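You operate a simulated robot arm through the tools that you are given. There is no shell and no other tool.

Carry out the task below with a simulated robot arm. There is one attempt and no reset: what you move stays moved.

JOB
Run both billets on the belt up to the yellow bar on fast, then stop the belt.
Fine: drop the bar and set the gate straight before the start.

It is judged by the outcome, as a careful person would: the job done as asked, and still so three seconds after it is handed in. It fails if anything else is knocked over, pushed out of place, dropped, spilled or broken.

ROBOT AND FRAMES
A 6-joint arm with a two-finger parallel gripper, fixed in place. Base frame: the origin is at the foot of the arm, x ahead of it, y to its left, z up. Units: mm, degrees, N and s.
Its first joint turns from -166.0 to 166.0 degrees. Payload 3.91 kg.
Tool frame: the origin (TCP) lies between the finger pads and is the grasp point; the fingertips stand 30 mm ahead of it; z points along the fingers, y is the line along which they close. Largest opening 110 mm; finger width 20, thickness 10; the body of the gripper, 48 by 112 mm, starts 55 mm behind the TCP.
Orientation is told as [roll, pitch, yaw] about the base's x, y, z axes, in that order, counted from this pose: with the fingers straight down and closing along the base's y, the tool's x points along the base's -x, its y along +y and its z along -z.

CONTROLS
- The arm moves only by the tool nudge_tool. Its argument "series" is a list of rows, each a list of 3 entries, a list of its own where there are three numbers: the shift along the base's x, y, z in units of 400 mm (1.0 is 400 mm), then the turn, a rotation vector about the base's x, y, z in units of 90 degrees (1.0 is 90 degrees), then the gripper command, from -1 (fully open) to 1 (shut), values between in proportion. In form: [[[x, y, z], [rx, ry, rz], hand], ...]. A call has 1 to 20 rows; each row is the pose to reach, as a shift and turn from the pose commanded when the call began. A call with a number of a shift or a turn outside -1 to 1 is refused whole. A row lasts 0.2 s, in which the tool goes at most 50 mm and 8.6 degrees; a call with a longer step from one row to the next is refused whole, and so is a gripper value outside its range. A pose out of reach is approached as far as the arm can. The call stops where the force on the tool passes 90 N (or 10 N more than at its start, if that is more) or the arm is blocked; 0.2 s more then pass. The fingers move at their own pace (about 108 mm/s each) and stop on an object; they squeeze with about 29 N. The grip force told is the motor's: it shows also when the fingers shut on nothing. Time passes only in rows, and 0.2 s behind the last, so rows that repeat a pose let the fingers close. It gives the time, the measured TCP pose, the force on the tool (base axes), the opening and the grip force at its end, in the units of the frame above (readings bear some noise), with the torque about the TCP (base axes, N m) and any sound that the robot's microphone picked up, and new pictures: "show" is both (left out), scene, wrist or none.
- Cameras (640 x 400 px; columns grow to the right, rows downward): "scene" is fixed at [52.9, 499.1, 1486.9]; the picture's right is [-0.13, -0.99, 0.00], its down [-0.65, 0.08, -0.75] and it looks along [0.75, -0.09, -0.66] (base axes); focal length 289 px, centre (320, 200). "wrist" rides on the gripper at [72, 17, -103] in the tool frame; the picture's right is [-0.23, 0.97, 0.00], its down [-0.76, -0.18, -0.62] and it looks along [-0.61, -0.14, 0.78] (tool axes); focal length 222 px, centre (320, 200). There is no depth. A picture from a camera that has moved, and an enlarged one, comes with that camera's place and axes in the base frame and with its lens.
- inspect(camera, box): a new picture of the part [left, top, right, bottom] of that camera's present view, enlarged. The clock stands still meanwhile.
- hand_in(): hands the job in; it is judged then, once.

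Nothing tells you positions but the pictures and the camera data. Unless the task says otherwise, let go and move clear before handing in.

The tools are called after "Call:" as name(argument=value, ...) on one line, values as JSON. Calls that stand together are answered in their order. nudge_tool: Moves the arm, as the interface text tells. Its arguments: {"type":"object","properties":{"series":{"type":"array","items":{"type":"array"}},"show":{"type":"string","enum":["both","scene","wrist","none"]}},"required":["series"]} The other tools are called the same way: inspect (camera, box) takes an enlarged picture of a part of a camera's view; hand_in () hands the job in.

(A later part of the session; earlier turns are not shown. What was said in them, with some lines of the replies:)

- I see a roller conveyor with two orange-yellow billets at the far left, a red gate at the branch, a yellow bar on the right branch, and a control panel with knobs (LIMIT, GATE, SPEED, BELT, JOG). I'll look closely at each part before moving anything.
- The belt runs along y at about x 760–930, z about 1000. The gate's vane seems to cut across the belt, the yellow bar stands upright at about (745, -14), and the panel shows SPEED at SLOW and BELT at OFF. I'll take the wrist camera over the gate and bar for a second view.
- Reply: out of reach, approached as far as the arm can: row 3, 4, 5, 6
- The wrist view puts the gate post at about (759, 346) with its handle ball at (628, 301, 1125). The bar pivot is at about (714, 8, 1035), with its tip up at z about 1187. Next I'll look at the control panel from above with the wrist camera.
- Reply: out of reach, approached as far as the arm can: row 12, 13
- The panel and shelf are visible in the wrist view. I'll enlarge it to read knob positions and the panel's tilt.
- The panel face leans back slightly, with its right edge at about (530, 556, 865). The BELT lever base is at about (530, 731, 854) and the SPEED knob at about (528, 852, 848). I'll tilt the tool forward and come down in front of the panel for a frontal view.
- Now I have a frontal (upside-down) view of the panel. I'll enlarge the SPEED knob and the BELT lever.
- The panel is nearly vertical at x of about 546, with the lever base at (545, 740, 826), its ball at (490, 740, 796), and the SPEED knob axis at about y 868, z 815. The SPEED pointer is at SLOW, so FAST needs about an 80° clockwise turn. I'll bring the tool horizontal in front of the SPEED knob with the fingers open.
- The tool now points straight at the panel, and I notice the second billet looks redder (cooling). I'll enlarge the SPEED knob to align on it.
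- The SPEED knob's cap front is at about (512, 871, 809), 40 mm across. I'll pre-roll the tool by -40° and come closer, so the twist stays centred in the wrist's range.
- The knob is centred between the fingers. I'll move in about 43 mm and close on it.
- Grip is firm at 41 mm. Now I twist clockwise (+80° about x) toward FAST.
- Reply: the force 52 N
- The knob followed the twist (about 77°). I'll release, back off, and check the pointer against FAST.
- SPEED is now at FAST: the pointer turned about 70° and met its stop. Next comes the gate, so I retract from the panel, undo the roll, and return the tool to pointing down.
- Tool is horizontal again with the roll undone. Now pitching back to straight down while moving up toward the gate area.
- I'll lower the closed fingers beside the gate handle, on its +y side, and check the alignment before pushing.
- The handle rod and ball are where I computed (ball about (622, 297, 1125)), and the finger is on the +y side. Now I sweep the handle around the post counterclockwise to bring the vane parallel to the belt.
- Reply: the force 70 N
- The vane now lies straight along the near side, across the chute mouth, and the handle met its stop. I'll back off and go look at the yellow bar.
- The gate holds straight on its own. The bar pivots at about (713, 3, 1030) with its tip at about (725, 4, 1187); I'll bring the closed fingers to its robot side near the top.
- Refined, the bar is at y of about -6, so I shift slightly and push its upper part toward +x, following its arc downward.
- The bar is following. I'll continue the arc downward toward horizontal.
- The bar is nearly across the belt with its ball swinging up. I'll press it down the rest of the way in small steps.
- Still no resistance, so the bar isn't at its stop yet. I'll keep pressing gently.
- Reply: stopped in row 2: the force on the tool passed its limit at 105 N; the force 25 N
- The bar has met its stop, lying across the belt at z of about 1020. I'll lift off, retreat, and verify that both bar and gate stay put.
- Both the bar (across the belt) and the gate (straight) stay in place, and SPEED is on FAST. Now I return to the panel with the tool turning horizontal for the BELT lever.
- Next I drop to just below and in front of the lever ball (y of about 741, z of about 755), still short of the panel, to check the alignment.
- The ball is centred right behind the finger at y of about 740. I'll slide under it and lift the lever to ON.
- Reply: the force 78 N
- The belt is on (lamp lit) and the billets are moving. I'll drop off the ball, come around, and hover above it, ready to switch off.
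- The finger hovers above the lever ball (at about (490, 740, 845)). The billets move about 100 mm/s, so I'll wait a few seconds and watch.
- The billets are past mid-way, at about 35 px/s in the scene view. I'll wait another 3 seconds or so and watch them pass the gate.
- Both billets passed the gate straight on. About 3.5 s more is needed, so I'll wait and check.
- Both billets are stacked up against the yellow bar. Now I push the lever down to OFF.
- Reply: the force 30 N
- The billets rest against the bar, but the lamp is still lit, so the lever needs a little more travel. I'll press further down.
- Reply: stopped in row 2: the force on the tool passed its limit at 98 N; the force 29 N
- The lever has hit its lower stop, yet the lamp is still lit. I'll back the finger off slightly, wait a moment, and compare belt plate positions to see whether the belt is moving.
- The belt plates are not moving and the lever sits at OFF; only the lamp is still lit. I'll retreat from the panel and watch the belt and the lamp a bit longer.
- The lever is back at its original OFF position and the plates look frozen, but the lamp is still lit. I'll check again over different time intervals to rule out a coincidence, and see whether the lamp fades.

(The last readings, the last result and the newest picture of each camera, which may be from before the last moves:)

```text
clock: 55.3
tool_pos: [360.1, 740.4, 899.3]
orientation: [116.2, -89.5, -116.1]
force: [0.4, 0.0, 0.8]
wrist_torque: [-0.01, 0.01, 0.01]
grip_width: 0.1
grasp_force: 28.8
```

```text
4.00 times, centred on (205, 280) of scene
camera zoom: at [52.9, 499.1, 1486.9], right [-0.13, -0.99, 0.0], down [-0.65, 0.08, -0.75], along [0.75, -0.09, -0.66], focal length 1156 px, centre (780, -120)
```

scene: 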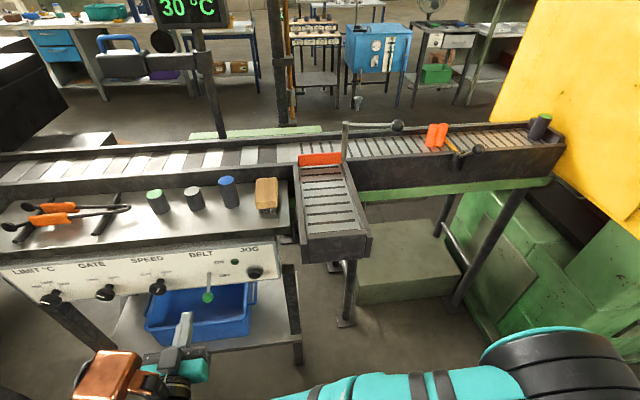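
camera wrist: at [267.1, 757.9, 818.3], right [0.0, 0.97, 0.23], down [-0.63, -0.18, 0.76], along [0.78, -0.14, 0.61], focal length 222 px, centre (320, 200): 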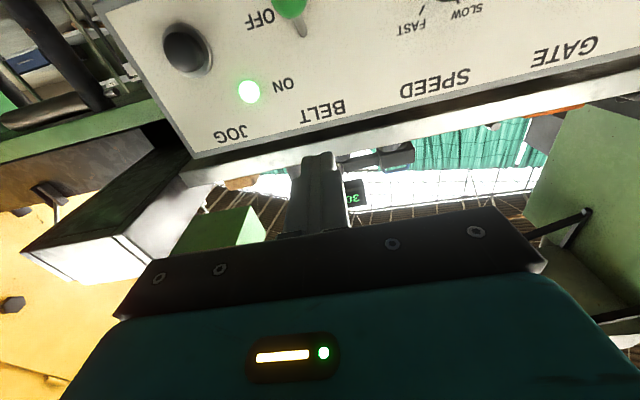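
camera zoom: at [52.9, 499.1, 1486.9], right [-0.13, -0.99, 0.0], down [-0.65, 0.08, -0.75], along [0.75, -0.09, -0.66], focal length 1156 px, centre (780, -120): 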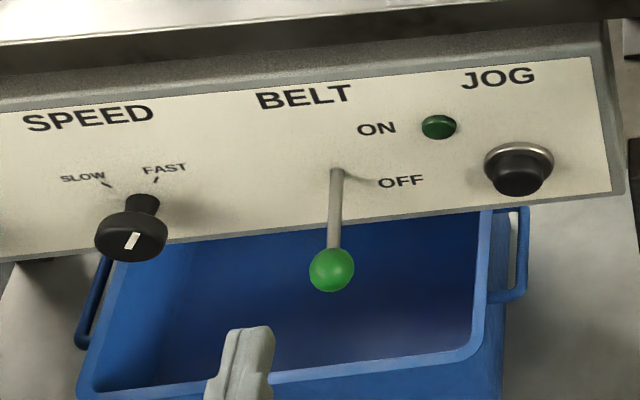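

The lamp has gone dark (it just lags), the lever is at OFF, and the belt is still. One last close look at the billets, bar and gate before handing in.

Call:
inspect(camera="scene", box=[400, 105, 500, 175])

Call:
inspect(camera="scene", box=[280, 80, 580, 230])

```text
5.71 times, centred on (450, 140) of scene
camera zoom: at [52.9, 499.1, 1486.9], right [-0.13, -0.99, 0.0], down [-0.65, 0.08, -0.75], along [0.75, -0.09, -0.66], focal length 1652 px, centre (-423, 543)
```

zoom: 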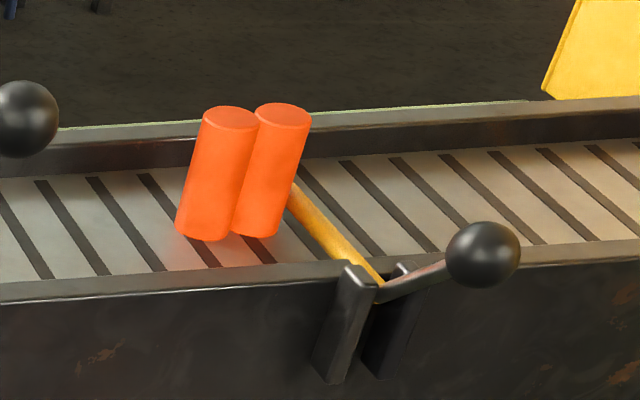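

```text
2.13 times, centred on (430, 155) of scene
camera zoom: at [52.9, 499.1, 1486.9], right [-0.13, -0.99, 0.0], down [-0.65, 0.08, -0.75], along [0.75, -0.09, -0.66], focal length 617 px, centre (85, 296)
```

zoom: 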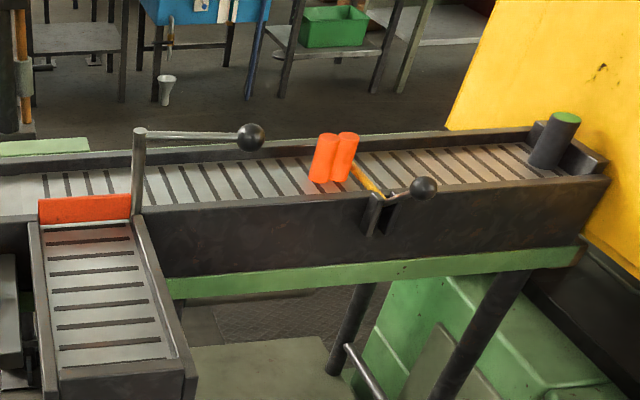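

The two billets stand upright, one behind the other, against the dropped yellow bar. The gate is straight, SPEED is on FAST, the belt lever is OFF with its lamp dark, the belt is still, and the gripper is clear, so I'm handing in.

Call:
hand_in()

```text
The job is handed in.
```

Both billets are up against the yellow bar, standing upright with the second right behind the first, and the belt is stopped.

- **Before the start:** I turned SPEED to FAST, swung the gate straight across the chute mouth, and dropped the yellow bar across the belt until it met its stop.
- **The run:** With the belt on, the billets passed the gate straight and came to rest at the bar about 10 seconds later.
- **Stopping:** I pushed the belt lever back to OFF. The belt stopped straight away, but its lamp stayed lit for a few seconds, so I waited until it went dark before handing in.

I saw nothing else moved or knocked over, and the arm was clear of everything when I handed in. The billets had cooled from yellow to orange-red before the belt started. I left the GATE (on HAND) and LIMIT knobs as they were.
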